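You operate a simulated robot arm through the tools that you are given. There is no shell and no other tool.

You are at the controls of a simulated robot arm. One attempt, no reset.

TASK
Wire-brush the rust off the short stud and grease its thread.
Fine: both brushes back in the stand, lid back on the grease tin, the other stud left as it is. Set down upright: wire brush, grease brush. A coat counts when it lies all over at full strength: go over it till it gets no stronger. What is to be rubbed or washed off counts as gone when no trace of it is left.

The check looks at the end state, three seconds after you hand in, the way a careful person would. Anything else that was tipped, shoved, dropped, spilled or broken makes it a failure. A push-on lid holds only when it is set on centred and level and pressed home; a screw cap is set on level and turned clockwise until tight.

THE ROBOT
A 6-joint arm with a two-finger parallel gripper, fixed in place. Base frame: the origin is at the foot of the arm, x ahead of it, y to its left, z up; the work surface is at about z = 0. Readings come in mm, degrees, newtons and seconds.
With the tool pointing down near the work surface it reaches from about 140 to 580 mm from the base axis. Its first joint turns from -66.0 to 66.0 degrees. Payload 2.1 kg.
The TCP is the grasp point between the finger pads, 30 mm short of the fingertips. In the tool frame z runs along the fingers and y along their closing line. The gripper opens to 94 mm. The fingers are 28 mm wide and 10 mm thick; the gripper's body (50 by 96 mm) begins 55 mm behind the TCP.
Orientation is that of the tool frame in the base frame, as [roll, pitch, yaw] about the fixed x, y, z axes, in that order (R = Rz(yaw) Ry(pitch) Rx(roll)). With the fingers straight down and closing along the base's y, the tool's x points along the base's -x, its y along +y and its z along -z.

THE INTERFACE
- The arm moves only by the tool nudge_tool. Its argument "rows" is a list of rows, each a list of 3 entries, a list of its own where there are three numbers: the shift along the tool's x, y, z in mm, then the turn, a rotation vector about the tool's x, y, z in rad, then the opening, from 0 (shut) to 1 (fully open). In form: [[[x, y, z], [ax, ay, az], grip], ...]. A call has 1 to 20 rows; each row is the pose to reach, as a shift and turn from the pose commanded when the call began, along the tool's axes at that moment. Rows are played at 5 a second. More than 50 mm and 8.6 degrees between two rows, or a gripper value outside its range, and nothing of the call is played. Where a pose cannot be reached the arm comes as near as it can. A force on the tool above 90 N (or 10 N above the force at the start of the call, whichever is more), or a blocked arm, ends the call early, and 0.2 s more pass. Each finger travels about 72 mm/s and halts on what it meets, pressing with about 20 N; the grip force reading is that of the motor and also rises with nothing between the fingers. The clock runs only during rows and for 0.2 s after the last one: add rows that repeat a pose to give the fingers time. The reply holds the time, the measured pose of the TCP, the force on the tool along the base axes, the opening and the grip force, in the units named above and with some noise, with the torque about the TCP (base axes, N m) and any sound that the robot's microphone picked up.
- Cameras (640 x 400 px; columns grow to the right, rows downward): "scene" is fixed at [46.2, -361.3, 508.7]; the picture's right is [0.86, -0.51, 0.00], its down [-0.17, -0.29, -0.94] and it looks along [0.48, 0.81, -0.34] (base axes); focal length 229 px, centre (320, 200). "wrist" rides on the gripper at [76, 14, -103] in the tool frame; the picture's right is [-0.18, 0.98, 0.00], its down [-0.75, -0.14, -0.64] and it looks along [-0.63, -0.12, 0.77] (tool axes); focal length 243 px, centre (320, 200). There is no depth. A picture from a camera that has moved, and an enlarged one, comes with that camera's place and axes in the base frame and with its lens.
- grab_frame(camera): a new picture of that camera. No time passes.
- enlarge(camera, box): a new picture of the part [left, top, right, bottom] of that camera's present view, enlarged. No time passes.
- sign_off(): hands the job in; it is judged then, once.

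Nothing tells you positions but the pictures and the camera data. Unless the task says otherwise, let go and move clear before handing in.

The tools are called after "Call:" by a JSON object that holds its "api" and its "payload". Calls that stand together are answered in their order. nudge_tool: Moves the arm, as the interface text tells. Its arguments: {"type":"object","properties":{"rows":{"type":"array","items":{"type":"array"}}},"required":["rows"]} The other tools are called the same way: grab_frame (camera) takes a picture; enlarge (camera, box) takes an enlarged picture of a part of a camera's view; sign_off () hands the job in.

At the start:

```text
time: 0.0
ee_pos: [279.1, -93.9, 422.6]
tool_rot: [179.9, 0.1, 180.0]
contact_force: [-0.6, -1.3, -0.4]
ft_torque: [0.02, 0.02, 0.0]
finger_gap: 93.9
grip_force: 0.2
```

scene: 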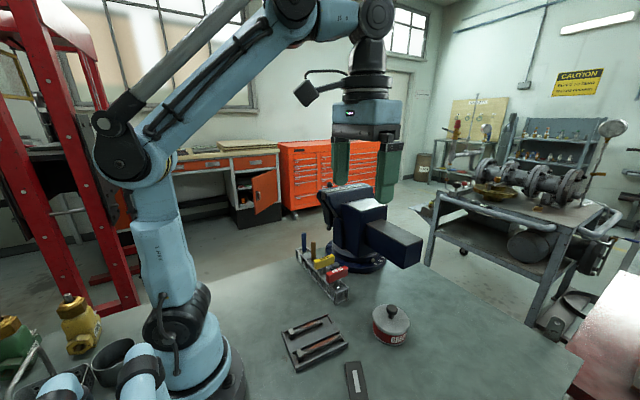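
wrist: 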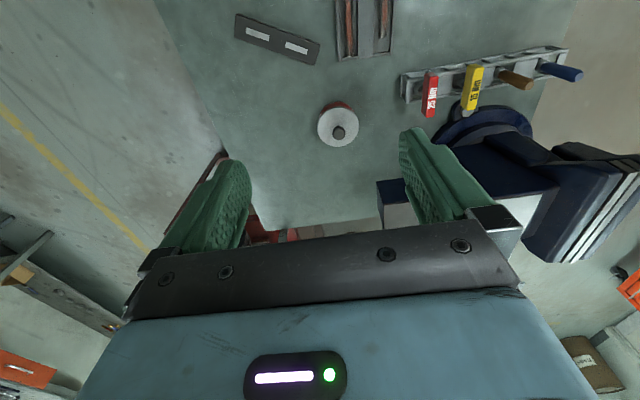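

I see a bench with a vise, a brush stand, a tray holding two studs and a grease tin with a lid. I'll take close-ups before moving anything.

Call:
{"api": "enlarge", "payload": {"camera": "scene", "box": [260, 220, 440, 400]}}

Call:
{"api": "enlarge", "payload": {"camera": "wrist", "box": [380, 20, 620, 170]}}

Call:
{"api": "enlarge", "payload": {"camera": "wrist", "box": [210, 0, 420, 150]}}

Call:
{"api": "enlarge", "payload": {"camera": "scene", "box": [280, 225, 370, 315]}}

```text
2.22 times, centred on (350, 310) of scene
camera zoom: at [46.2, -361.3, 508.7], right [0.86, -0.51, 0.0], down [-0.17, -0.29, -0.94], along [0.48, 0.81, -0.34], focal length 509 px, centre (253, -44)
```

zoom: 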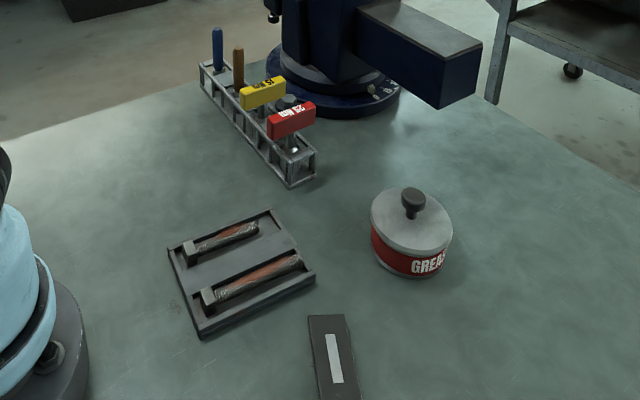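

```text
2.67 times, centred on (500, 95) of wrist
camera zoom: at [203.3, -81.0, 525.2], right [0.18, 0.98, 0.0], down [0.75, -0.14, 0.64], along [0.63, -0.12, -0.77], focal length 647 px, centre (-160, 480)
```

zoom: 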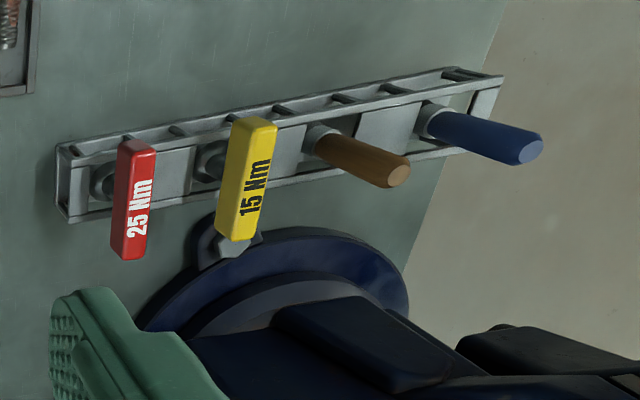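

```text
2.67 times, centred on (315, 75) of wrist
camera zoom: at [203.3, -81.0, 525.2], right [0.18, 0.98, 0.0], down [0.75, -0.14, 0.64], along [0.63, -0.12, -0.77], focal length 647 px, centre (333, 533)
```

zoom: 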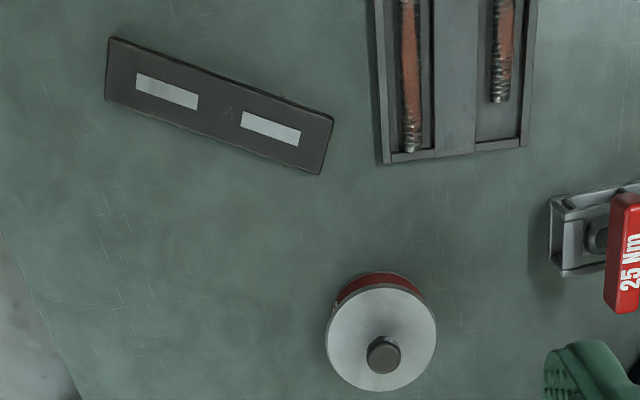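

```text
4.44 times, centred on (325, 270) of scene
camera zoom: at [46.2, -361.3, 508.7], right [0.86, -0.51, 0.0], down [-0.17, -0.29, -0.94], along [0.48, 0.81, -0.34], focal length 1018 px, centre (298, -111)
```

zoom: 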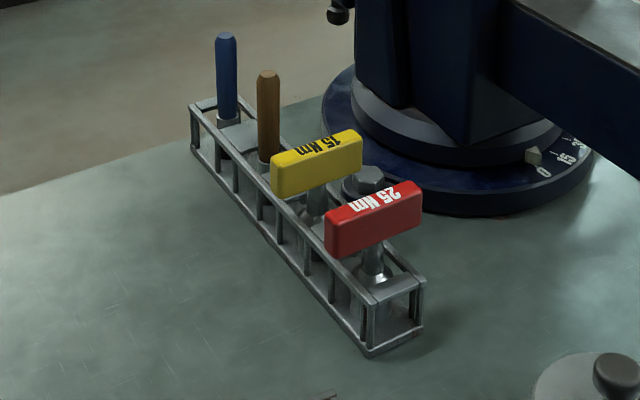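

The brushes look to be the brown handle near (364, 214) and the blue one near (361, 279). The tray is around x 175–303, y −58..40, and the tin is near (405, −88). I'll move toward the stand for a closer look.

Call:
{"api": "nudge_tool", "payload": {"rows": [[[5, 40, 20], [0, 0, 0], 1], [[10, 80, 45], [0, 0, 0], 1], [[15, 120, 70], [0, 0, 0], 1], [[20, 160, 95], [0, 0, 0], 1], [[25, 200, 120], [0, 0, 0], 1], [[25, 240, 145], [0, 0, 0], 1], [[25, 280, 170], [0, 0, 0], 1], [[25, 310, 200], [0, 0, 0], 1], [[25, 320, 230], [0, 0, 0], 1], [[25, 320, 230], [0, 0, 0], 1]]}}

Call:
{"api": "grab_frame", "payload": {"camera": "wrist"}}

Call:
{"api": "grab_frame", "payload": {"camera": "scene"}}

```text
time: 2.2
ee_pos: [256.1, 226.2, 193.2]
tool_rot: [-180.0, 0.1, 179.9]
contact_force: [0.7, -0.4, -0.4]
ft_torque: [-0.01, -0.03, 0.0]
finger_gap: 94.2
grip_force: 0.0
```

```text
taken
camera wrist: at [179.7, 238.6, 295.7], right [0.18, 0.98, 0.0], down [0.75, -0.14, 0.64], along [0.63, -0.12, -0.77], focal length 243 px, centre (320, 200)
```

wrist: 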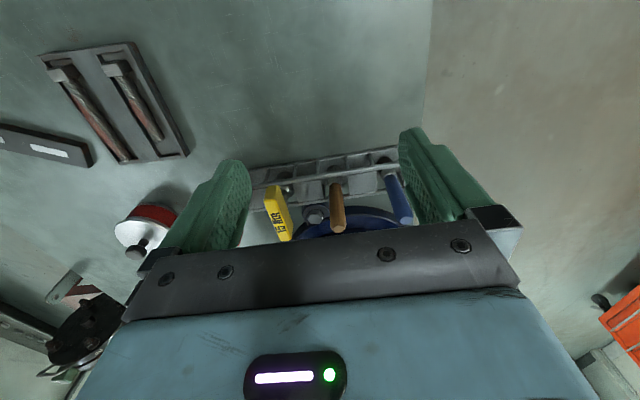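

```text
taken
```

scene: 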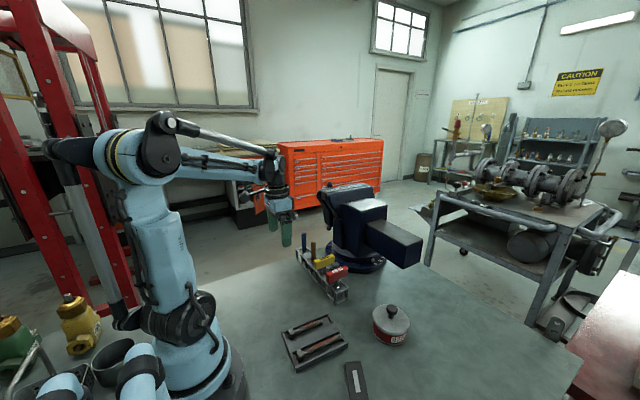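

Call:
{"api": "enlarge", "payload": {"camera": "wrist", "box": [240, 120, 440, 245]}}

Call:
{"api": "enlarge", "payload": {"camera": "wrist", "box": [20, 30, 220, 170]}}

Call:
{"api": "enlarge", "payload": {"camera": "scene", "box": [290, 180, 430, 310]}}

Call:
{"api": "enlarge", "payload": {"camera": "scene", "box": [270, 305, 360, 375]}}

```text
3.20 times, centred on (340, 182) of wrist
camera zoom: at [179.7, 238.6, 295.7], right [0.18, 0.98, 0.0], down [0.75, -0.14, 0.64], along [0.63, -0.12, -0.77], focal length 776 px, centre (256, 256)
```

zoom: 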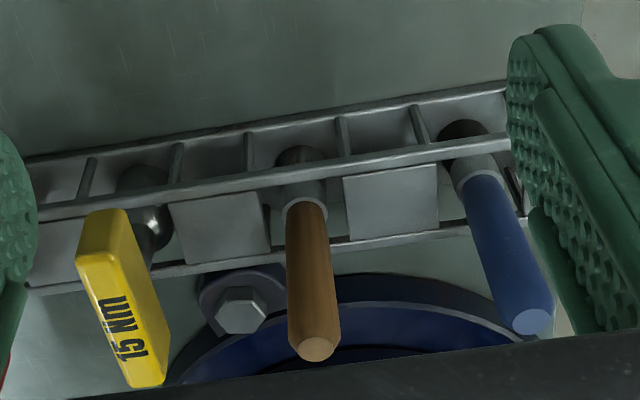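

```text
2.86 times, centred on (120, 100) of wrist
camera zoom: at [179.7, 238.6, 295.7], right [0.18, 0.98, 0.0], down [0.75, -0.14, 0.64], along [0.63, -0.12, -0.77], focal length 693 px, centre (891, 486)
```

zoom: 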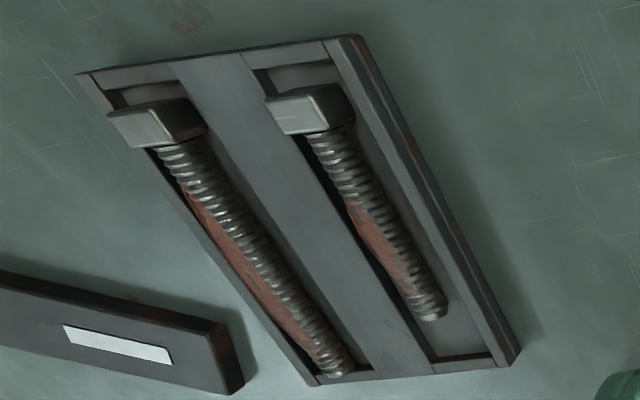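

```text
3.08 times, centred on (360, 245) of scene
camera zoom: at [46.2, -361.3, 508.7], right [0.86, -0.51, 0.0], down [-0.17, -0.29, -0.94], along [0.48, 0.81, -0.34], focal length 705 px, centre (197, 62)
```

zoom: 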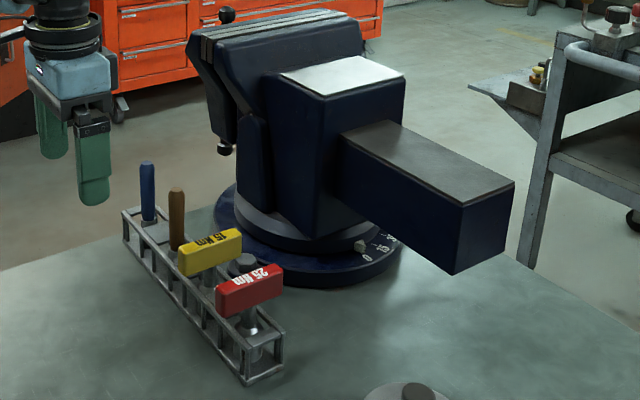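

```text
5.71 times, centred on (315, 340) of scene
camera zoom: at [46.2, -361.3, 508.7], right [0.86, -0.51, 0.0], down [-0.17, -0.29, -0.94], along [0.48, 0.81, -0.34], focal length 1309 px, centre (349, -600)
```

zoom: 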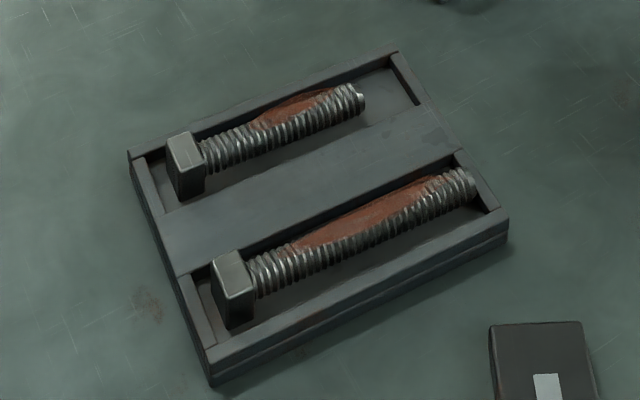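

Call:
{"api": "enlarge", "payload": {"camera": "scene", "box": [292, 230, 352, 305]}}

Call:
{"api": "enlarge", "payload": {"camera": "wrist", "box": [300, 140, 420, 215]}}

Call:
{"api": "enlarge", "payload": {"camera": "scene", "box": [340, 290, 440, 400]}}

```text
5.33 times, centred on (322, 268) of scene
camera zoom: at [46.2, -361.3, 508.7], right [0.86, -0.51, 0.0], down [-0.17, -0.29, -0.94], along [0.48, 0.81, -0.34], focal length 1222 px, centre (309, -160)
```

zoom: 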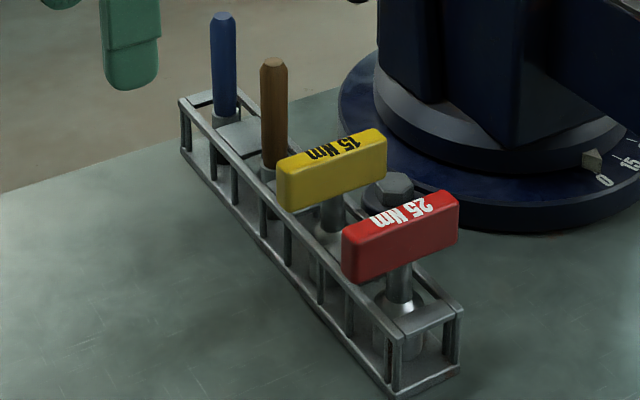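

```text
5.33 times, centred on (360, 178) of wrist
camera zoom: at [179.7, 238.6, 295.7], right [0.18, 0.98, 0.0], down [0.75, -0.14, 0.64], along [0.63, -0.12, -0.77], focal length 1294 px, centre (107, 320)
```

zoom: 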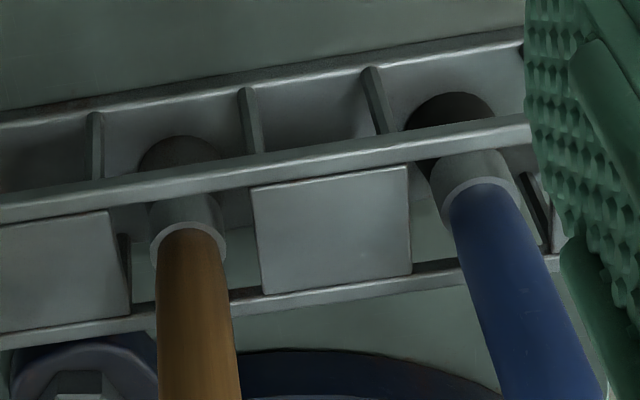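

```text
3.64 times, centred on (390, 345) of scene
camera zoom: at [46.2, -361.3, 508.7], right [0.86, -0.51, 0.0], down [-0.17, -0.29, -0.94], along [0.48, 0.81, -0.34], focal length 833 px, centre (66, -327)
```

zoom: 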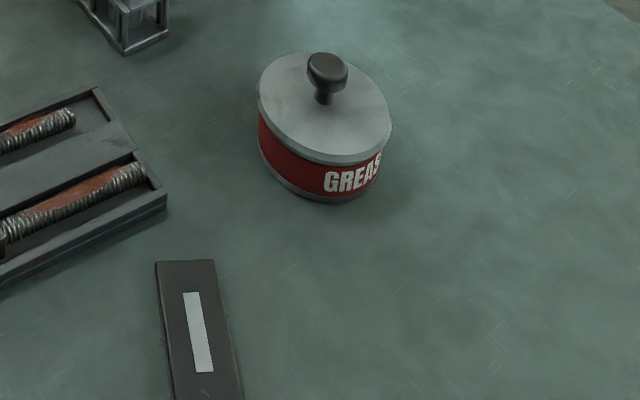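

The rust is on top of both bolts, which lie in the tray with their heads toward the base. Brown and blue are the two brush handles, and I can't yet tell which is the wire brush. I'll move over the brown one and check alignment.

Call:
{"api": "nudge_tool", "payload": {"rows": [[[-35, 0, 0], [0, 0, 0], 0.7], [[-70, -2, 0], [0, 0, 0], 0.45], [[-100, -3, 0], [0, 0, 0], 0.45], [[-100, -3, 0], [0, 0, 0], 0.45], [[-100, -3, 0], [0, 0, 0], 0.45]]}}

Call:
{"api": "grab_frame", "payload": {"camera": "wrist"}}

Call:
{"api": "enlarge", "payload": {"camera": "scene", "box": [260, 160, 420, 300]}}

```text
time: 3.4
ee_pos: [356.4, 223.9, 192.3]
tool_rot: [180.0, 0.1, -180.0]
contact_force: [0.7, -0.5, -0.5]
ft_torque: [-0.04, 0.01, -0.02]
finger_gap: 42.1
grip_force: 0.1
```

```text
taken
camera wrist: at [280.3, 235.7, 295.4], right [0.18, 0.98, 0.0], down [0.75, -0.14, 0.64], along [0.63, -0.12, -0.77], focal length 243 px, centre (320, 200)
```

wrist: 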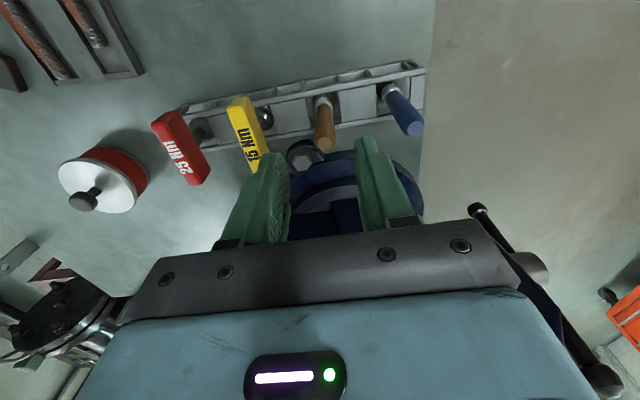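

```text
2.86 times, centred on (340, 230) of scene
camera zoom: at [46.2, -361.3, 508.7], right [0.86, -0.51, 0.0], down [-0.17, -0.29, -0.94], along [0.48, 0.81, -0.34], focal length 654 px, centre (263, 114)
```

zoom: 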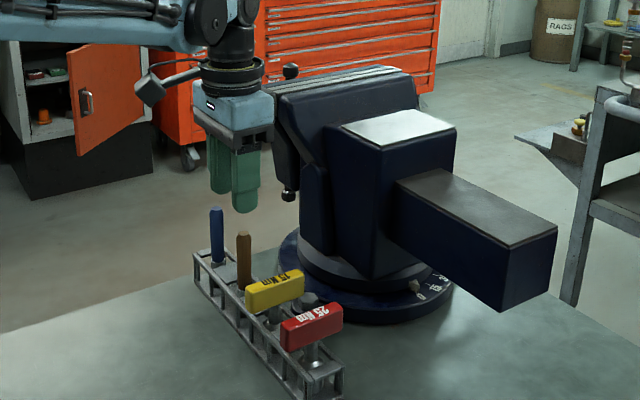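

Call:
{"api": "enlarge", "payload": {"camera": "wrist", "box": [260, 50, 440, 170]}}

Call:
{"api": "enlarge", "payload": {"camera": "scene", "box": [300, 230, 340, 270]}}

```text
3.33 times, centred on (350, 110) of wrist
camera zoom: at [280.3, 235.7, 295.4], right [0.18, 0.98, 0.0], down [0.75, -0.14, 0.64], along [0.63, -0.12, -0.77], focal length 809 px, centre (220, 500)
```

zoom: 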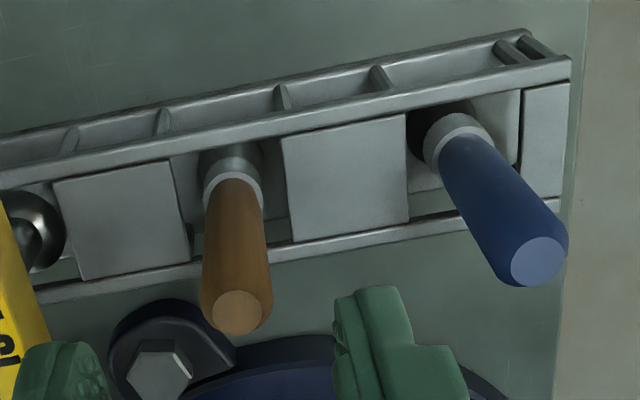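

```text
10.00 times, centred on (320, 250) of scene
camera zoom: at [46.2, -361.3, 508.7], right [0.86, -0.51, 0.0], down [-0.17, -0.29, -0.94], along [0.48, 0.81, -0.34], focal length 2290 px, centre (320, -300)
```

zoom: 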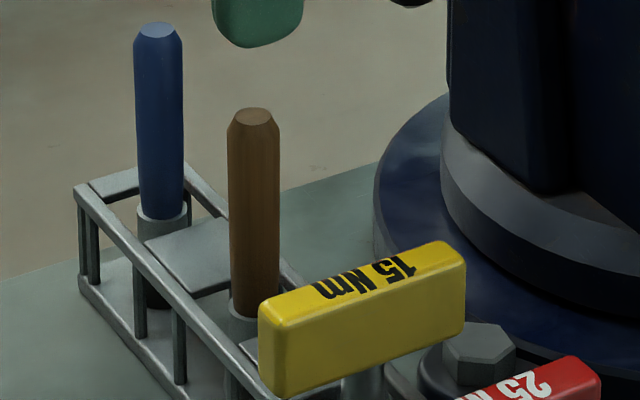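

Triangulating over several views puts brown at about (367, 222.5) with its top near z 119, and blue at about (368, 292.5). I'll descend on brown and grip it around z 96.

Call:
{"api": "nudge_tool", "payload": {"rows": [[[-10.6, -1.4, 0], [0, 0, 0], 0.45], [[-10.6, -1.4, 30], [0, 0, 0], 0.45], [[-10.6, -1.4, 60], [0, 0, 0], 0.45], [[-10.6, -1.4, 85], [0, 0, 0], 0.45], [[-10.6, -1.4, 96], [0, 0, 0], 0.45], [[-10.6, -1.4, 96], [0, 0, 0], 0.45]]}}

Call:
{"api": "grab_frame", "payload": {"camera": "wrist"}}

Call:
{"api": "enlarge", "payload": {"camera": "scene", "box": [280, 190, 360, 280]}}

```text
time: 4.8
ee_pos: [365.7, 221.3, 97.5]
tool_rot: [179.9, 0.0, -180.0]
contact_force: [-0.7, -0.1, -0.5]
ft_torque: [0.01, 0.01, 0.01]
finger_gap: 42.3
grip_force: 0.1
```

```text
taken
camera wrist: at [289.4, 234.1, 199.6], right [0.18, 0.98, 0.0], down [0.75, -0.14, 0.64], along [0.63, -0.12, -0.77], focal length 243 px, centre (320, 200)
```

wrist: 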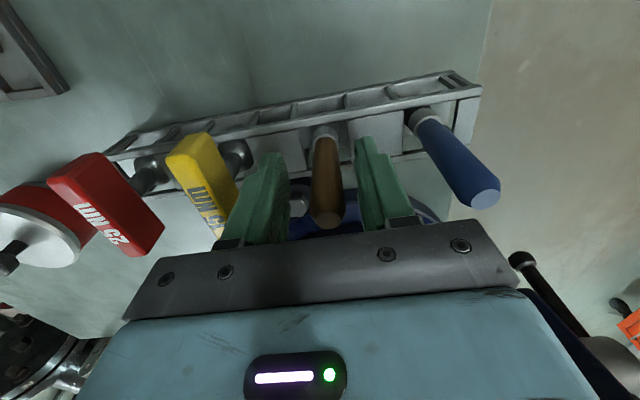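

```text
4.44 times, centred on (320, 235) of scene
camera zoom: at [46.2, -361.3, 508.7], right [0.86, -0.51, 0.0], down [-0.17, -0.29, -0.94], along [0.48, 0.81, -0.34], focal length 1018 px, centre (320, 44)
```

zoom: 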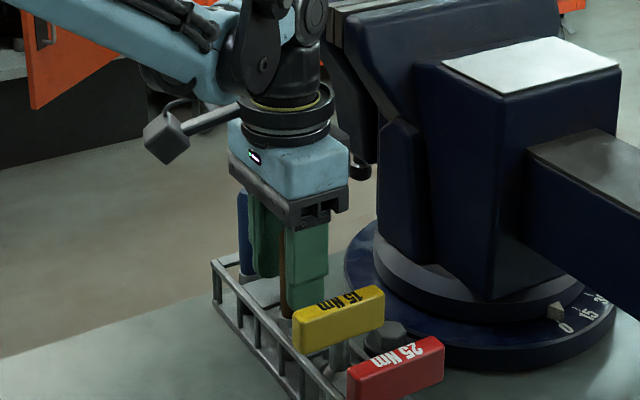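

Call:
{"api": "nudge_tool", "payload": {"rows": [[[-1, 1.5, 1.5], [0, 0, 0], 0.45], [[-1, 1.5, 1.5], [0, 0, 0], 0.3], [[-1, 1.5, 1.5], [0, 0, 0], 0.1], [[-1, 1.5, 1.5], [0, 0, 0], 0.0], [[-1, 1.5, 1.5], [0, 0, 0], 0.0], [[-1, 1.5, 1.5], [0, 0, 0], 0.0]]}}

Call:
{"api": "grab_frame", "payload": {"camera": "wrist"}}

```text
time: 6.2
ee_pos: [366.1, 223.5, 96.1]
tool_rot: [180.0, 0.1, -180.0]
contact_force: [-0.2, 0.1, 0.7]
ft_torque: [0.01, 0.03, 0.02]
finger_gap: 16.6
grip_force: 20.3
```

```text
taken
camera wrist: at [290.4, 236.0, 198.5], right [0.18, 0.98, 0.0], down [0.75, -0.14, 0.64], along [0.63, -0.12, -0.77], focal length 243 px, centre (320, 200)
```

wrist: 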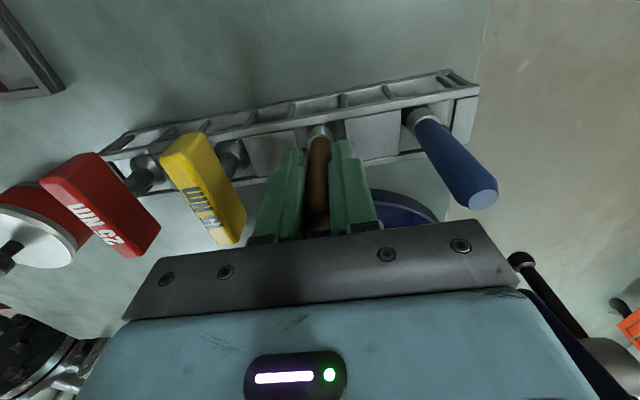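

Brown is gripped, with a handle width of 16.6 mm at pose (366, 223.5, 96). I'll lift it straight up and see what kind of brush it is.

Call:
{"api": "nudge_tool", "payload": {"rows": [[[0, 0, -10], [0, 0, 0], 0], [[0, 0, -30], [0, 0, 0], 0], [[0, 0, -60], [0, 0, 0], 0], [[0, 0, -90], [0, 0, 0], 0], [[0, 0, -110], [0, 0, 0], 0], [[0, 0, -110], [0, 0, 0], 0]]}}

Call:
{"api": "enlarge", "payload": {"camera": "scene", "box": [270, 160, 370, 280]}}

Call:
{"api": "enlarge", "payload": {"camera": "wrist", "box": [240, 50, 440, 240]}}

```text
time: 7.6
ee_pos: [366.0, 222.8, 206.6]
tool_rot: [180.0, 0.1, -180.0]
contact_force: [0.5, 0.2, 0.2]
ft_torque: [0.02, 0.03, 0.02]
finger_gap: 16.5
grip_force: 20.6
```

```text
3.33 times, centred on (320, 220) of scene
camera zoom: at [46.2, -361.3, 508.7], right [0.86, -0.51, 0.0], down [-0.17, -0.29, -0.94], along [0.48, 0.81, -0.34], focal length 764 px, centre (320, 133)
```

zoom: 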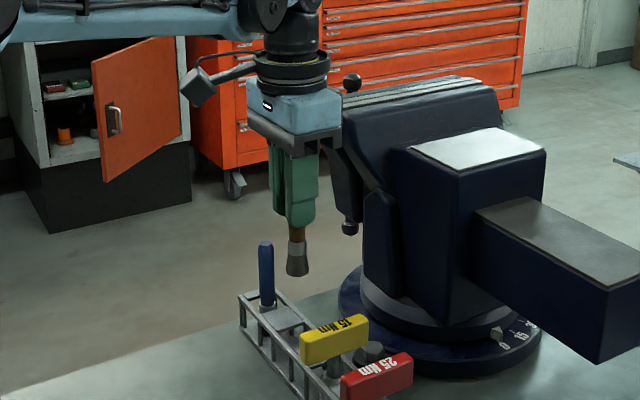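

```text
2.11 times, centred on (340, 145) of wrist
camera zoom: at [289.5, 236.0, 309.8], right [0.18, 0.98, 0.0], down [0.75, -0.14, 0.64], along [0.63, -0.12, -0.77], focal length 511 px, centre (278, 316)
```

zoom: 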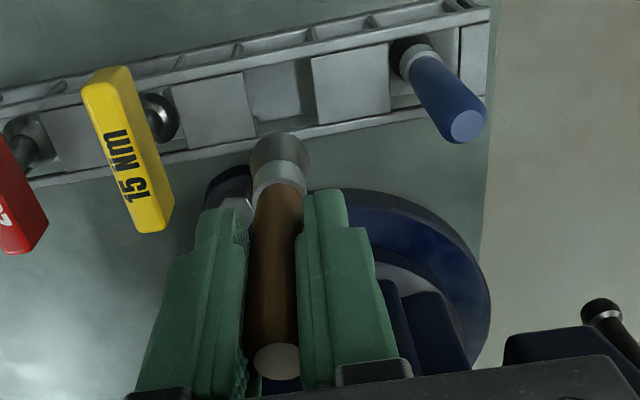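

Call:
{"api": "enlarge", "payload": {"camera": "scene", "box": [298, 220, 330, 250]}}

Call:
{"api": "enlarge", "payload": {"camera": "wrist", "box": [300, 95, 360, 155]}}

Call:
{"api": "enlarge", "payload": {"camera": "wrist", "box": [350, 50, 410, 110]}}

```text
13.33 times, centred on (314, 235) of scene
camera zoom: at [46.2, -361.3, 508.7], right [0.86, -0.51, 0.0], down [-0.17, -0.29, -0.94], along [0.48, 0.81, -0.34], focal length 3054 px, centre (400, -267)
```

zoom: 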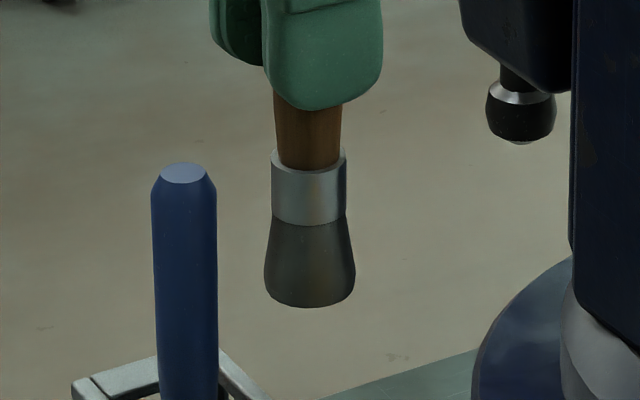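

```text
6.67 times, centred on (330, 125) of wrist
camera zoom: at [289.5, 236.0, 309.8], right [0.18, 0.98, 0.0], down [0.75, -0.14, 0.64], along [0.63, -0.12, -0.77], focal length 1618 px, centre (253, 700)
```

zoom: 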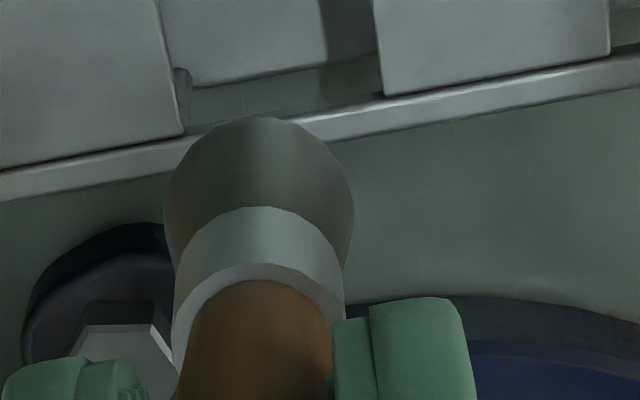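

```text
6.67 times, centred on (380, 80) of wrist
camera zoom: at [289.5, 236.0, 309.8], right [0.18, 0.98, 0.0], down [0.75, -0.14, 0.64], along [0.63, -0.12, -0.77], focal length 1618 px, centre (-80, 1000)
```

zoom: 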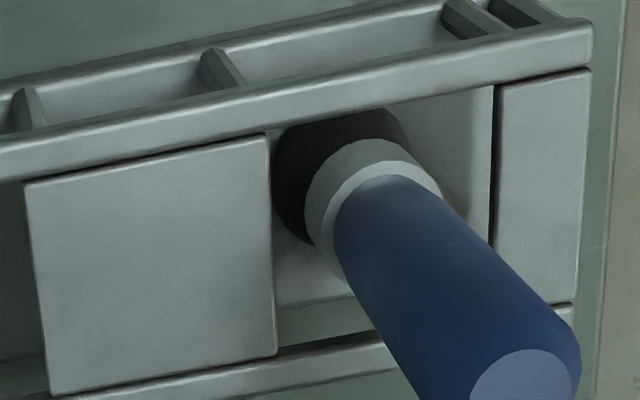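

The brown brush has grey, wire-like bristles and the blue one has dark hair bristles. I'm taking brown as the wire brush and carrying it over near the tray to locate the short stud precisely.

Call:
{"api": "nudge_tool", "payload": {"rows": [[[5, 0, -25], [0, 0, 0], 0], [[30, -25, -38], [0, 0, 0], 0], [[57, -55, -38], [0, 0, 0], 0], [[85, -90, -38], [0, 0, 0], 0], [[112, -125, -38], [0, 0, 0], 0], [[136, -150, -38], [0, 0, 0], 0], [[136, -153, -38], [0, 0, 0], 0], [[136, -153, -38], [0, 0, 0], 0]]}}

Call:
{"api": "grab_frame", "payload": {"camera": "wrist"}}

Call:
{"api": "enlarge", "payload": {"camera": "scene", "box": [250, 200, 410, 380]}}

```text
time: 9.4
ee_pos: [229.5, 69.4, 244.4]
tool_rot: [180.0, 0.0, -180.0]
contact_force: [0.4, 0.0, -1.2]
ft_torque: [0.01, -0.03, -0.01]
finger_gap: 16.5
grip_force: 20.0
```

```text
taken
camera wrist: at [153.7, 82.6, 347.8], right [0.18, 0.98, 0.0], down [0.75, -0.14, 0.64], along [0.63, -0.12, -0.77], focal length 243 px, centre (320, 200)
```

wrist: 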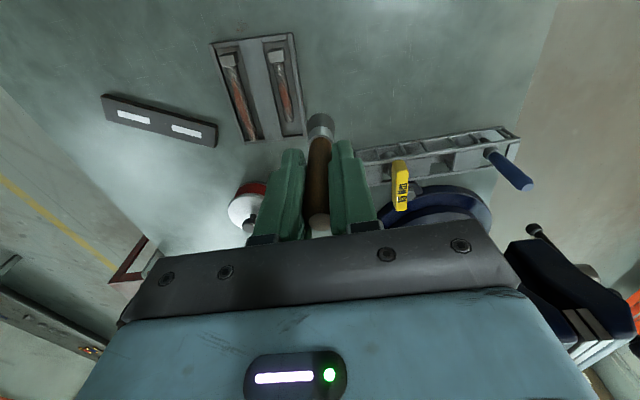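

```text
2.22 times, centred on (330, 290) of scene
camera zoom: at [46.2, -361.3, 508.7], right [0.86, -0.51, 0.0], down [-0.17, -0.29, -0.94], along [0.48, 0.81, -0.34], focal length 509 px, centre (298, 0)
```

zoom: 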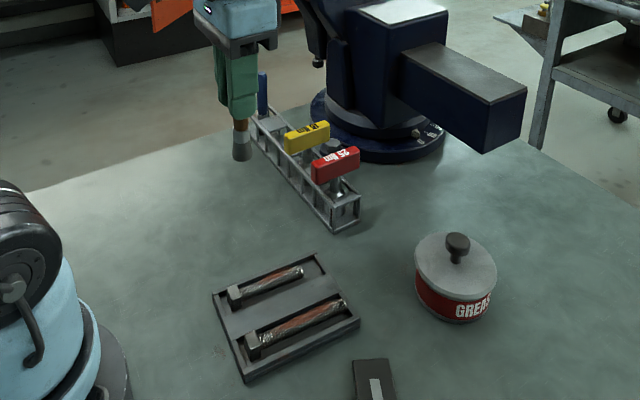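

Call:
{"api": "enlarge", "payload": {"camera": "wrist", "box": [200, 20, 360, 150]}}

Call:
{"api": "enlarge", "payload": {"camera": "scene", "box": [270, 305, 360, 375]}}

```text
3.08 times, centred on (280, 85) of wrist
camera zoom: at [153.7, 82.6, 347.8], right [0.18, 0.98, 0.0], down [0.75, -0.14, 0.64], along [0.63, -0.12, -0.77], focal length 746 px, centre (443, 554)
```

zoom: 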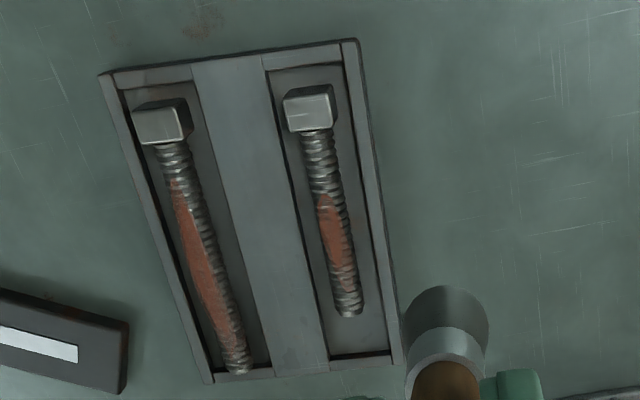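

```text
5.71 times, centred on (315, 340) of scene
camera zoom: at [46.2, -361.3, 508.7], right [0.86, -0.51, 0.0], down [-0.17, -0.29, -0.94], along [0.48, 0.81, -0.34], focal length 1309 px, centre (349, -600)
```

zoom: 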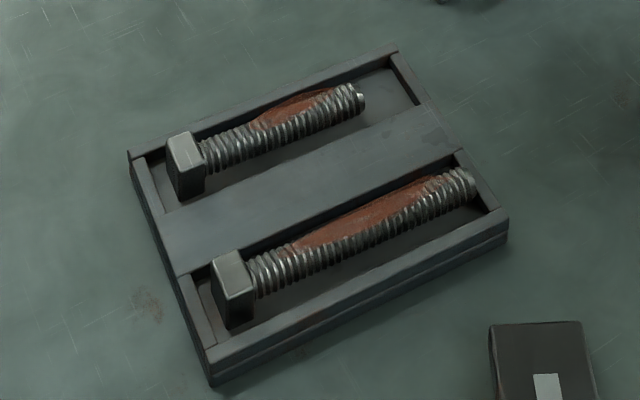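

The short stud's thread runs from about (206, 23) at the head to about (275, 16), with its top near z 22–27. The brush tip is about 88 mm below the TCP. I'll position above the stud and lower gently until it touches.

Call:
{"api": "nudge_tool", "payload": {"rows": [[[-10, -25, 20], [0, 0, 0], 0], [[-20.5, -50.4, 50], [0, 0, 0], 0], [[-20.5, -50.4, 80], [0, 0, 0], 0], [[-20.5, -50.4, 105], [0, 0, 0], 0], [[-20.5, -50.4, 115], [0, 0, 0], 0], [[-20.5, -50.4, 115], [0, 0, 0], 0]]}}

Call:
{"api": "enlarge", "payload": {"camera": "wrist", "box": [220, 40, 420, 200]}}

Call:
{"api": "enlarge", "payload": {"camera": "scene", "box": [270, 265, 370, 375]}}

```text
time: 10.8
ee_pos: [250.0, 19.6, 128.6]
tool_rot: [-180.0, 0.2, -180.0]
contact_force: [-0.4, -0.1, -0.5]
ft_torque: [0.01, 0.01, -0.01]
finger_gap: 16.5
grip_force: 20.6
```

```text
2.50 times, centred on (320, 120) of wrist
camera zoom: at [174.0, 32.6, 231.2], right [0.18, 0.98, 0.0], down [0.75, -0.14, 0.64], along [0.63, -0.12, -0.77], focal length 606 px, centre (320, 400)
```

zoom: 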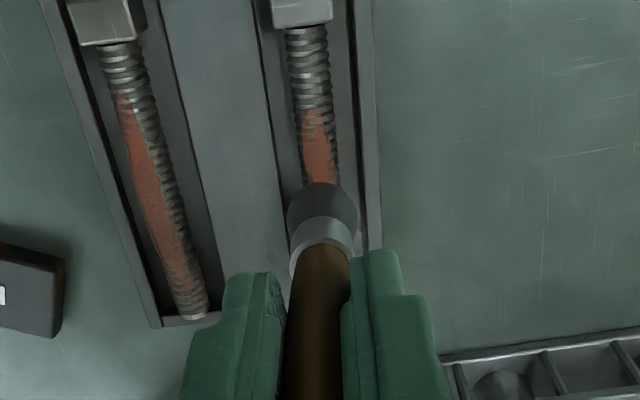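

```text
3.64 times, centred on (320, 320) of scene
camera zoom: at [46.2, -361.3, 508.7], right [0.86, -0.51, 0.0], down [-0.17, -0.29, -0.94], along [0.48, 0.81, -0.34], focal length 833 px, centre (320, -236)
```

zoom: 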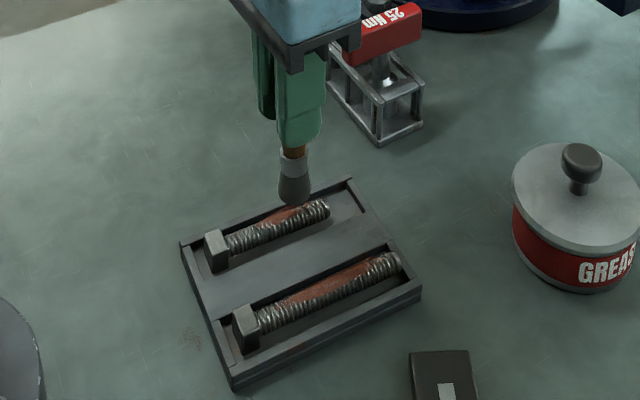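

Call:
{"api": "nudge_tool", "payload": {"rows": [[[0, 0, 4], [0, 0, 0], 0], [[0, 0, 8], [0, 0, 0], 0], [[0, 0, 11], [0, 0, 0], 0], [[0, 0, 13], [0, 0, 0], 0]]}}

Call:
{"api": "enlarge", "payload": {"camera": "scene", "box": [290, 290, 350, 350]}}

```text
time: 11.8
ee_pos: [251.4, 21.2, 115.0]
tool_rot: [-179.9, 0.1, 180.0]
contact_force: [0.8, 0.1, 0.1]
ft_torque: [0.02, -0.02, 0.02]
finger_gap: 16.7
grip_force: 20.1
```

```text
6.67 times, centred on (320, 320) of scene
camera zoom: at [46.2, -361.3, 508.7], right [0.86, -0.51, 0.0], down [-0.17, -0.29, -0.94], along [0.48, 0.81, -0.34], focal length 1527 px, centre (320, -600)
```

zoom: 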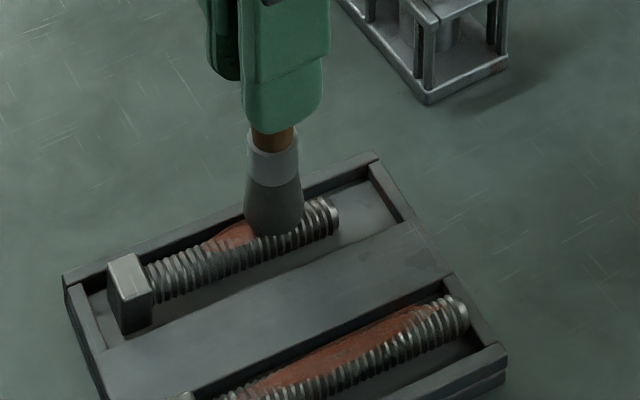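

Call:
{"api": "nudge_tool", "payload": {"rows": [[[0, 0, 1], [0, 0, 0], 0], [[0, 0, 2], [0, 0, 0], 0], [[0, 0, 3], [0, 0, 0], 0]]}}

Call:
{"api": "nudge_tool", "payload": {"rows": [[[0, 0, 1], [0, 0, 0], 0], [[0, 0, 2], [0, 0, 0], 0], [[0, 0, 2], [0, 0, 0], 0]]}}

Call:
{"api": "enlarge", "payload": {"camera": "scene", "box": [290, 290, 350, 350]}}

```text
time: 12.6
ee_pos: [251.3, 19.9, 112.9]
tool_rot: [180.0, 0.1, 180.0]
contact_force: [0.2, 0.0, -1.0]
ft_torque: [0.0, -0.02, -0.02]
finger_gap: 16.5
grip_force: 20.0
```

```text
time: 13.4
ee_pos: [252.0, 20.9, 110.4]
tool_rot: [180.0, 0.1, 179.9]
contact_force: [-1.1, -0.6, 7.5]
ft_torque: [0.03, 0.09, -0.01]
finger_gap: 16.8
grip_force: 20.4
```

```text
6.67 times, centred on (320, 320) of scene
camera zoom: at [46.2, -361.3, 508.7], right [0.86, -0.51, 0.0], down [-0.17, -0.29, -0.94], along [0.48, 0.81, -0.34], focal length 1527 px, centre (320, -600)
```

zoom: 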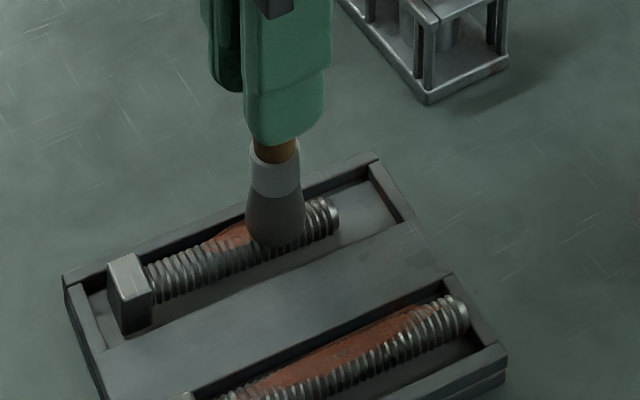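

Contact is confirmed at TCP z ≈ 110.4 with 7.5 N. I'll stroke along the stud at this height.

Call:
{"api": "nudge_tool", "payload": {"rows": [[[-10, -0.6, 0], [0, 0, 0], 0], [[-20, -1.2, 0], [0, 0, 0], 0], [[-10, -0.6, 0], [0, 0, 0], 0], [[0, 0, 0], [0, 0, 0], 0], [[10, 0.6, 0], [0, 0, 0], 0], [[20, 1.2, 0], [0, 0, 0], 0], [[28, 1.7, 0], [0, 0, 0], 0], [[18, 1.0, 0], [0, 0, 0], 0], [[8, 0.5, 0], [0, 0, 0], 0], [[-2, 0, 0], [0, 0, 0], 0], [[-12, -0.7, 0], [0, 0, 0], 0], [[-22, -1.3, 0], [0, 0, 0], 0], [[-12, -0.7, 0], [0, 0, 0], 0], [[-2, 0, 0], [0, 0, 0], 0], [[8, 0.5, 0], [0, 0, 0], 0], [[18, 1, 0], [0, 0, 0], 0], [[28, 1.7, 0], [0, 0, 0], 0], [[28, 1.7, -10], [0, 0, 0], 0], [[28, 1.7, -30], [0, 0, 0], 0]]}}

Call:
{"api": "enlarge", "payload": {"camera": "scene", "box": [280, 290, 350, 360]}}

Call:
{"api": "enlarge", "payload": {"camera": "wrist", "box": [220, 40, 420, 200]}}

```text
time: 17.4
ee_pos: [222.5, 22.8, 140.4]
tool_rot: [179.9, 0.1, -180.0]
contact_force: [-0.1, -0.5, -0.2]
ft_torque: [0.02, 0.03, -0.01]
finger_gap: 16.6
grip_force: 19.9
```

```text
5.71 times, centred on (315, 325) of scene
camera zoom: at [46.2, -361.3, 508.7], right [0.86, -0.51, 0.0], down [-0.17, -0.29, -0.94], along [0.48, 0.81, -0.34], focal length 1309 px, centre (349, -514)
```

zoom: 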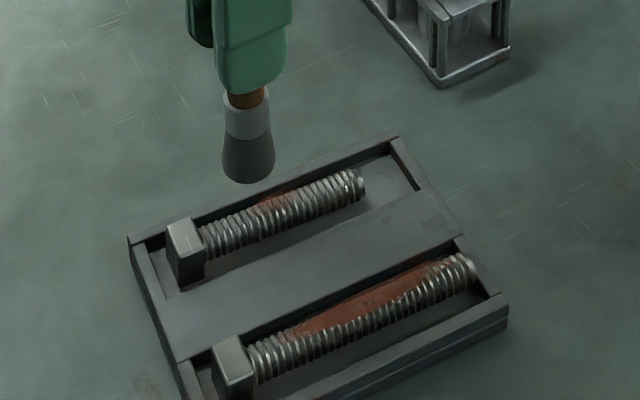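

```text
2.50 times, centred on (320, 120) of wrist
camera zoom: at [146.1, 34.2, 241.9], right [0.18, 0.98, 0.0], down [0.75, -0.14, 0.64], along [0.63, -0.12, -0.77], focal length 606 px, centre (320, 400)
```

zoom: 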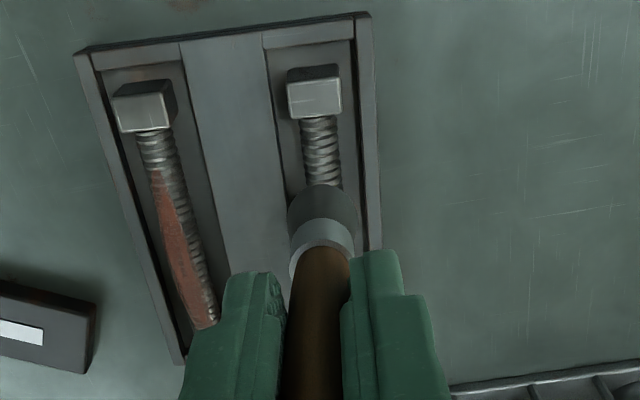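

The rust is coming off, so brown is the wire brush. A trace remains around x 230–245, so I'll do more strokes with small sideways offsets.

Call:
{"api": "nudge_tool", "payload": {"rows": [[[0, 0, 15], [0, 0, 0], 0], [[0, 0, 30], [0, 0, 0], 0], [[-10, -0.6, 30.5], [0, 0, 0], 0], [[-20, -1.2, 30.5], [0, 0, 0], 0], [[-30, -1.8, 30.5], [0, 0, 0], 0], [[-20, -1.2, 30.5], [0, 0, 0], 0], [[-10, -0.6, 30.5], [0, 0, 0], 0], [[0, 0, 30.5], [0, 0, 0], 0], [[0, 4, 31.5], [0, 0, 0], 0], [[-10, 3.4, 31.5], [0, 0, 0], 0], [[-20, 2.8, 31.5], [0, 0, 0], 0], [[-30, 2.2, 31.5], [0, 0, 0], 0], [[-40, 1.6, 31.5], [0, 0, 0], 0], [[-50, 1, 31.5], [0, 0, 0], 0], [[-40, 1.6, 31.5], [0, 0, 0], 0], [[-30, 2.2, 31.5], [0, 0, 0], 0], [[-20, 2.8, 31.5], [0, 0, 0], 0], [[-10, 3.4, 31.5], [0, 0, 0], 0], [[0, 4, 31.5], [0, 0, 0], 0], [[0, 0, 31], [0, 0, 0], 0]]}}

Call:
{"api": "nudge_tool", "payload": {"rows": [[[0, -4, 0], [0, 0, 0], 0], [[-10, -4.6, 0.5], [0, 0, 0], 0], [[-20, -5.2, 0.5], [0, 0, 0], 0], [[-30, -5.8, 0.5], [0, 0, 0], 0], [[-40, -6.4, 0.5], [0, 0, 0], 0], [[-50, -7, 0.5], [0, 0, 0], 0], [[-40, -6.4, 0.5], [0, 0, 0], 0], [[-30, -5.8, 0.5], [0, 0, 0], 0], [[-20, -5.2, 0.5], [0, 0, 0], 0], [[-10, -4.6, 0.5], [0, 0, 0], 0], [[0, -4, 0.5], [0, 0, 0], 0], [[0, 0, 0], [0, 0, 0], 0], [[0, 0, -20], [0, 0, 0], 0], [[0, 20, -45], [0, 0, 0], 0], [[0, 50, -75], [0, 0, 0], 0], [[0, 80, -105], [0, 0, 0], 0], [[0, 80, -105], [0, 0, 0], 0]]}}

Call:
{"api": "enlarge", "payload": {"camera": "scene", "box": [285, 310, 345, 350]}}

Call:
{"api": "grab_frame", "payload": {"camera": "wrist"}}

```text
time: 21.6
ee_pos: [223.1, 22.4, 109.9]
tool_rot: [-180.0, 0.0, -180.0]
contact_force: [-0.8, 0.7, -0.7]
ft_torque: [0.0, 0.01, 0.02]
finger_gap: 16.5
grip_force: 20.3
```

```text
time: 25.2
ee_pos: [221.7, 103.4, 214.5]
tool_rot: [180.0, 0.2, -179.9]
contact_force: [-0.6, 0.5, -0.3]
ft_torque: [-0.02, -0.03, 0.01]
finger_gap: 16.8
grip_force: 19.8
```

```text
10.00 times, centred on (315, 330) of scene
camera zoom: at [46.2, -361.3, 508.7], right [0.86, -0.51, 0.0], down [-0.17, -0.29, -0.94], along [0.48, 0.81, -0.34], focal length 2290 px, centre (370, -1100)
```

zoom: 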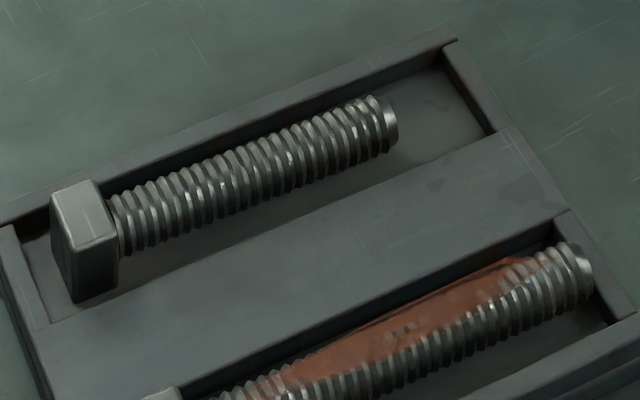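

```text
taken
camera wrist: at [144.7, 115.2, 316.2], right [0.18, 0.98, 0.0], down [0.75, -0.14, 0.64], along [0.63, -0.12, -0.77], focal length 243 px, centre (320, 200)
```

wrist: 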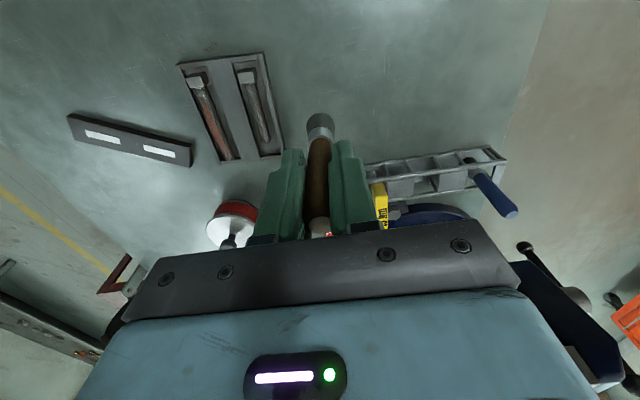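

Call:
{"api": "enlarge", "payload": {"camera": "wrist", "box": [170, 40, 300, 175]}}

Call:
{"api": "enlarge", "payload": {"camera": "wrist", "box": [230, 65, 280, 150]}}

Call:
{"api": "enlarge", "payload": {"camera": "scene", "box": [300, 330, 350, 365]}}

```text
2.96 times, centred on (235, 108) of wrist
camera zoom: at [144.7, 115.2, 316.2], right [0.18, 0.98, 0.0], down [0.75, -0.14, 0.64], along [0.63, -0.12, -0.77], focal length 719 px, centre (572, 474)
```

zoom: 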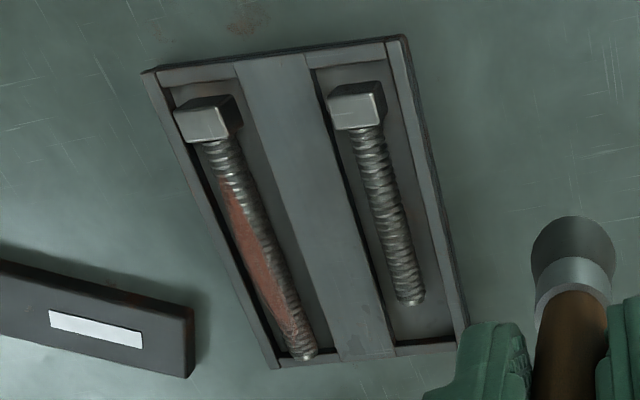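

```text
4.71 times, centred on (255, 108) of wrist
camera zoom: at [144.7, 115.2, 316.2], right [0.18, 0.98, 0.0], down [0.75, -0.14, 0.64], along [0.63, -0.12, -0.77], focal length 1142 px, centre (626, 635)
```

zoom: 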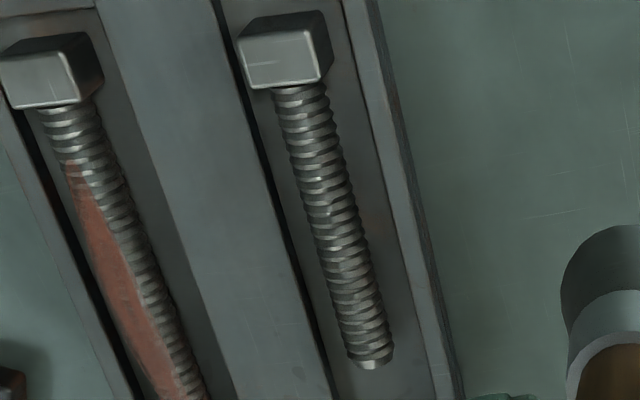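

```text
11.43 times, centred on (325, 348) of scene
camera zoom: at [46.2, -361.3, 508.7], right [0.86, -0.51, 0.0], down [-0.17, -0.29, -0.94], along [0.48, 0.81, -0.34], focal length 2618 px, centre (263, -1486)
```

zoom: 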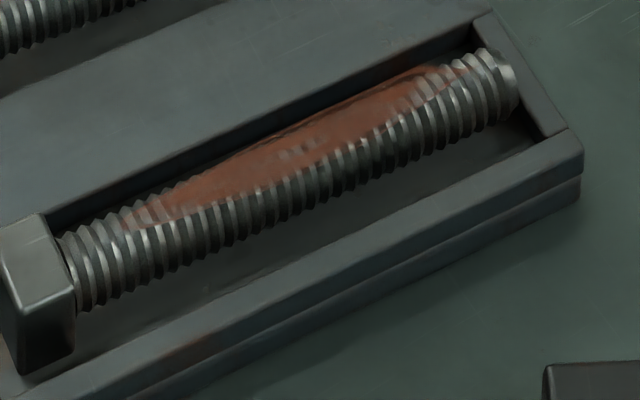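

The short stud looks clean from both sides. To make sure no faint trace is left, I'll do one more full pass slightly lower.

Call:
{"api": "nudge_tool", "payload": {"rows": [[[-5, -45, 40], [0, 0, 0], 0], [[-10, -80, 80], [0, 0, 0], 0], [[-10, -81.3, 104], [0, 0, 0], 0], [[-10, -81.3, 105.5], [0, 0, 0], 0], [[-20, -82, 105.5], [0, 0, 0], 0], [[-30, -82.7, 105.5], [0, 0, 0], 0], [[-40, -83.4, 105.5], [0, 0, 0], 0], [[-50, -84, 105.5], [0, 0, 0], 0], [[-50, -81, 105.5], [0, 0, 0], 0], [[-40, -80.4, 105.5], [0, 0, 0], 0], [[-30, -79.7, 105.5], [0, 0, 0], 0], [[-20, -79, 105.5], [0, 0, 0], 0], [[-10, -78.3, 105.5], [0, 0, 0], 0], [[-5, -80.5, 105.5], [0, 0, 0], 0], [[-10, -84.3, 105.5], [0, 0, 0], 0], [[-20, -85, 105.5], [0, 0, 0], 0], [[-30, -85.7, 105.5], [0, 0, 0], 0], [[-40, -86.4, 105.5], [0, 0, 0], 0], [[-50, -87, 105.5], [0, 0, 0], 0], [[-50, -83.5, 105.5], [0, 0, 0], 0]]}}

Call:
{"api": "nudge_tool", "payload": {"rows": [[[10, 0.6, 0], [0, 0, 0], 0], [[20, 1.2, 0], [0, 0, 0], 0], [[30, 1.8, 0], [0, 0, 0], 0], [[40, 2.4, 0], [0, 0, 0], 0], [[30, 1.8, 0], [0, 0, 0], 0], [[20, 1.2, 0], [0, 0, 0], 0], [[10, 0.6, 0], [0, 0, 0], 0], [[0, 0, 0], [0, 0, 0], 0], [[0, 0, -20], [0, 0, 0], 0], [[10, 30, -45], [0, 0, 0], 0], [[10, 60, -75], [0, 0, 0], 0], [[10, 80, -105], [0, 0, 0], 0], [[10, 80, -105], [0, 0, 0], 0]]}}

Call:
{"api": "enlarge", "payload": {"camera": "scene", "box": [285, 310, 345, 350]}}

Call:
{"api": "enlarge", "payload": {"camera": "wrist", "box": [180, 20, 320, 150]}}

```text
refused: row 1 steps farther than a row can; nothing moved
```

```text
time: 28.0
ee_pos: [213.5, 180.2, 320.3]
tool_rot: [-180.0, 0.1, 180.0]
contact_force: [0.3, 0.4, -0.2]
ft_torque: [0.01, 0.0, 0.0]
finger_gap: 16.7
grip_force: 20.5
```

```text
10.00 times, centred on (315, 330) of scene
camera zoom: at [46.2, -361.3, 508.7], right [0.86, -0.51, 0.0], down [-0.17, -0.29, -0.94], along [0.48, 0.81, -0.34], focal length 2290 px, centre (370, -1100)
```

zoom: 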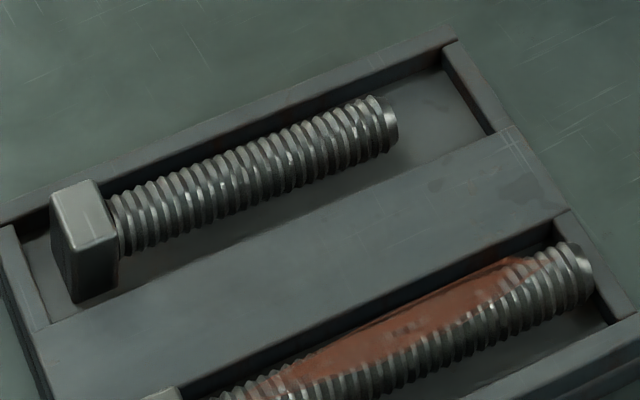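

```text
3.08 times, centred on (250, 85) of wrist
camera zoom: at [137.1, 193.9, 422.2], right [0.18, 0.98, 0.0], down [0.75, -0.14, 0.64], along [0.63, -0.12, -0.77], focal length 746 px, centre (535, 554)
```

zoom: 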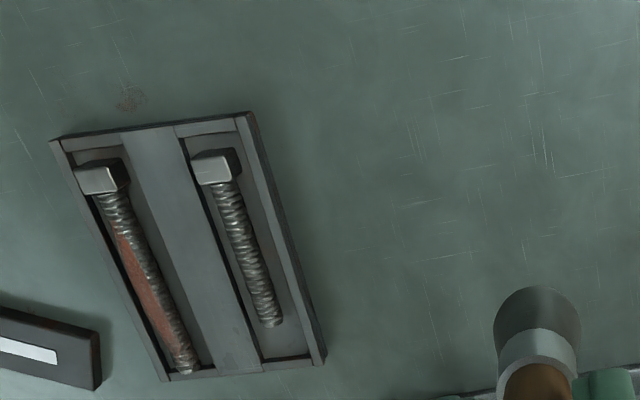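

The first call was refused for an oversized step, so the follow-up strokes ran in the air and did no harm. I won't chain dependent moves again. I'll return above the stud now.

Call:
{"api": "nudge_tool", "payload": {"rows": [[[-3, -25, 30], [0, 0, 0], 0], [[-6, -50, 60], [0, 0, 0], 0], [[-9, -80, 90], [0, 0, 0], 0], [[-12, -110, 120], [0, 0, 0], 0], [[-15, -135, 150], [0, 0, 0], 0], [[-18.5, -158.7, 180], [0, 0, 0], 0], [[-18.5, -158.7, 200], [0, 0, 0], 0], [[-18.5, -158.7, 200], [0, 0, 0], 0]]}}

```text
time: 29.8
ee_pos: [232.7, 23.2, 117.3]
tool_rot: [-180.0, 0.1, 179.9]
contact_force: [0.2, 1.4, -0.9]
ft_torque: [-0.01, 0.0, 0.01]
finger_gap: 16.5
grip_force: 19.7
```

Call:
{"api": "nudge_tool", "payload": {"rows": [[[0, -1.5, 8], [0, 0, 0], 0], [[0, -1.5, 10], [0, 0, 0], 0], [[-10, -2.2, 10], [0, 0, 0], 0], [[-20, -2.9, 10], [0, 0, 0], 0], [[-30, -3.5, 10], [0, 0, 0], 0], [[-40, -4.1, 10], [0, 0, 0], 0], [[-40, -0.5, 10.5], [0, 0, 0], 0], [[-30, 0, 10.5], [0, 0, 0], 0], [[-20, 0.5, 10.5], [0, 0, 0], 0], [[-10, 1, 10.5], [0, 0, 0], 0], [[0, 1.8, 10.5], [0, 0, 0], 0], [[2, -1.5, 10], [0, 0, 0], 0], [[0, -5.5, 10.5], [0, 0, 0], 0], [[-10, -6, 10.5], [0, 0, 0], 0], [[-20, -6.6, 10.5], [0, 0, 0], 0], [[-30, -7.2, 10.5], [0, 0, 0], 0], [[-40, -7.8, 10.5], [0, 0, 0], 0], [[-40, -4.5, 10], [0, 0, 0], 0]]}}

```text
time: 33.6
ee_pos: [271.8, 19.6, 110.0]
tool_rot: [-180.0, 0.0, -180.0]
contact_force: [0.1, 0.3, -0.3]
ft_torque: [-0.02, 0.03, 0.03]
finger_gap: 16.7
grip_force: 19.6
```

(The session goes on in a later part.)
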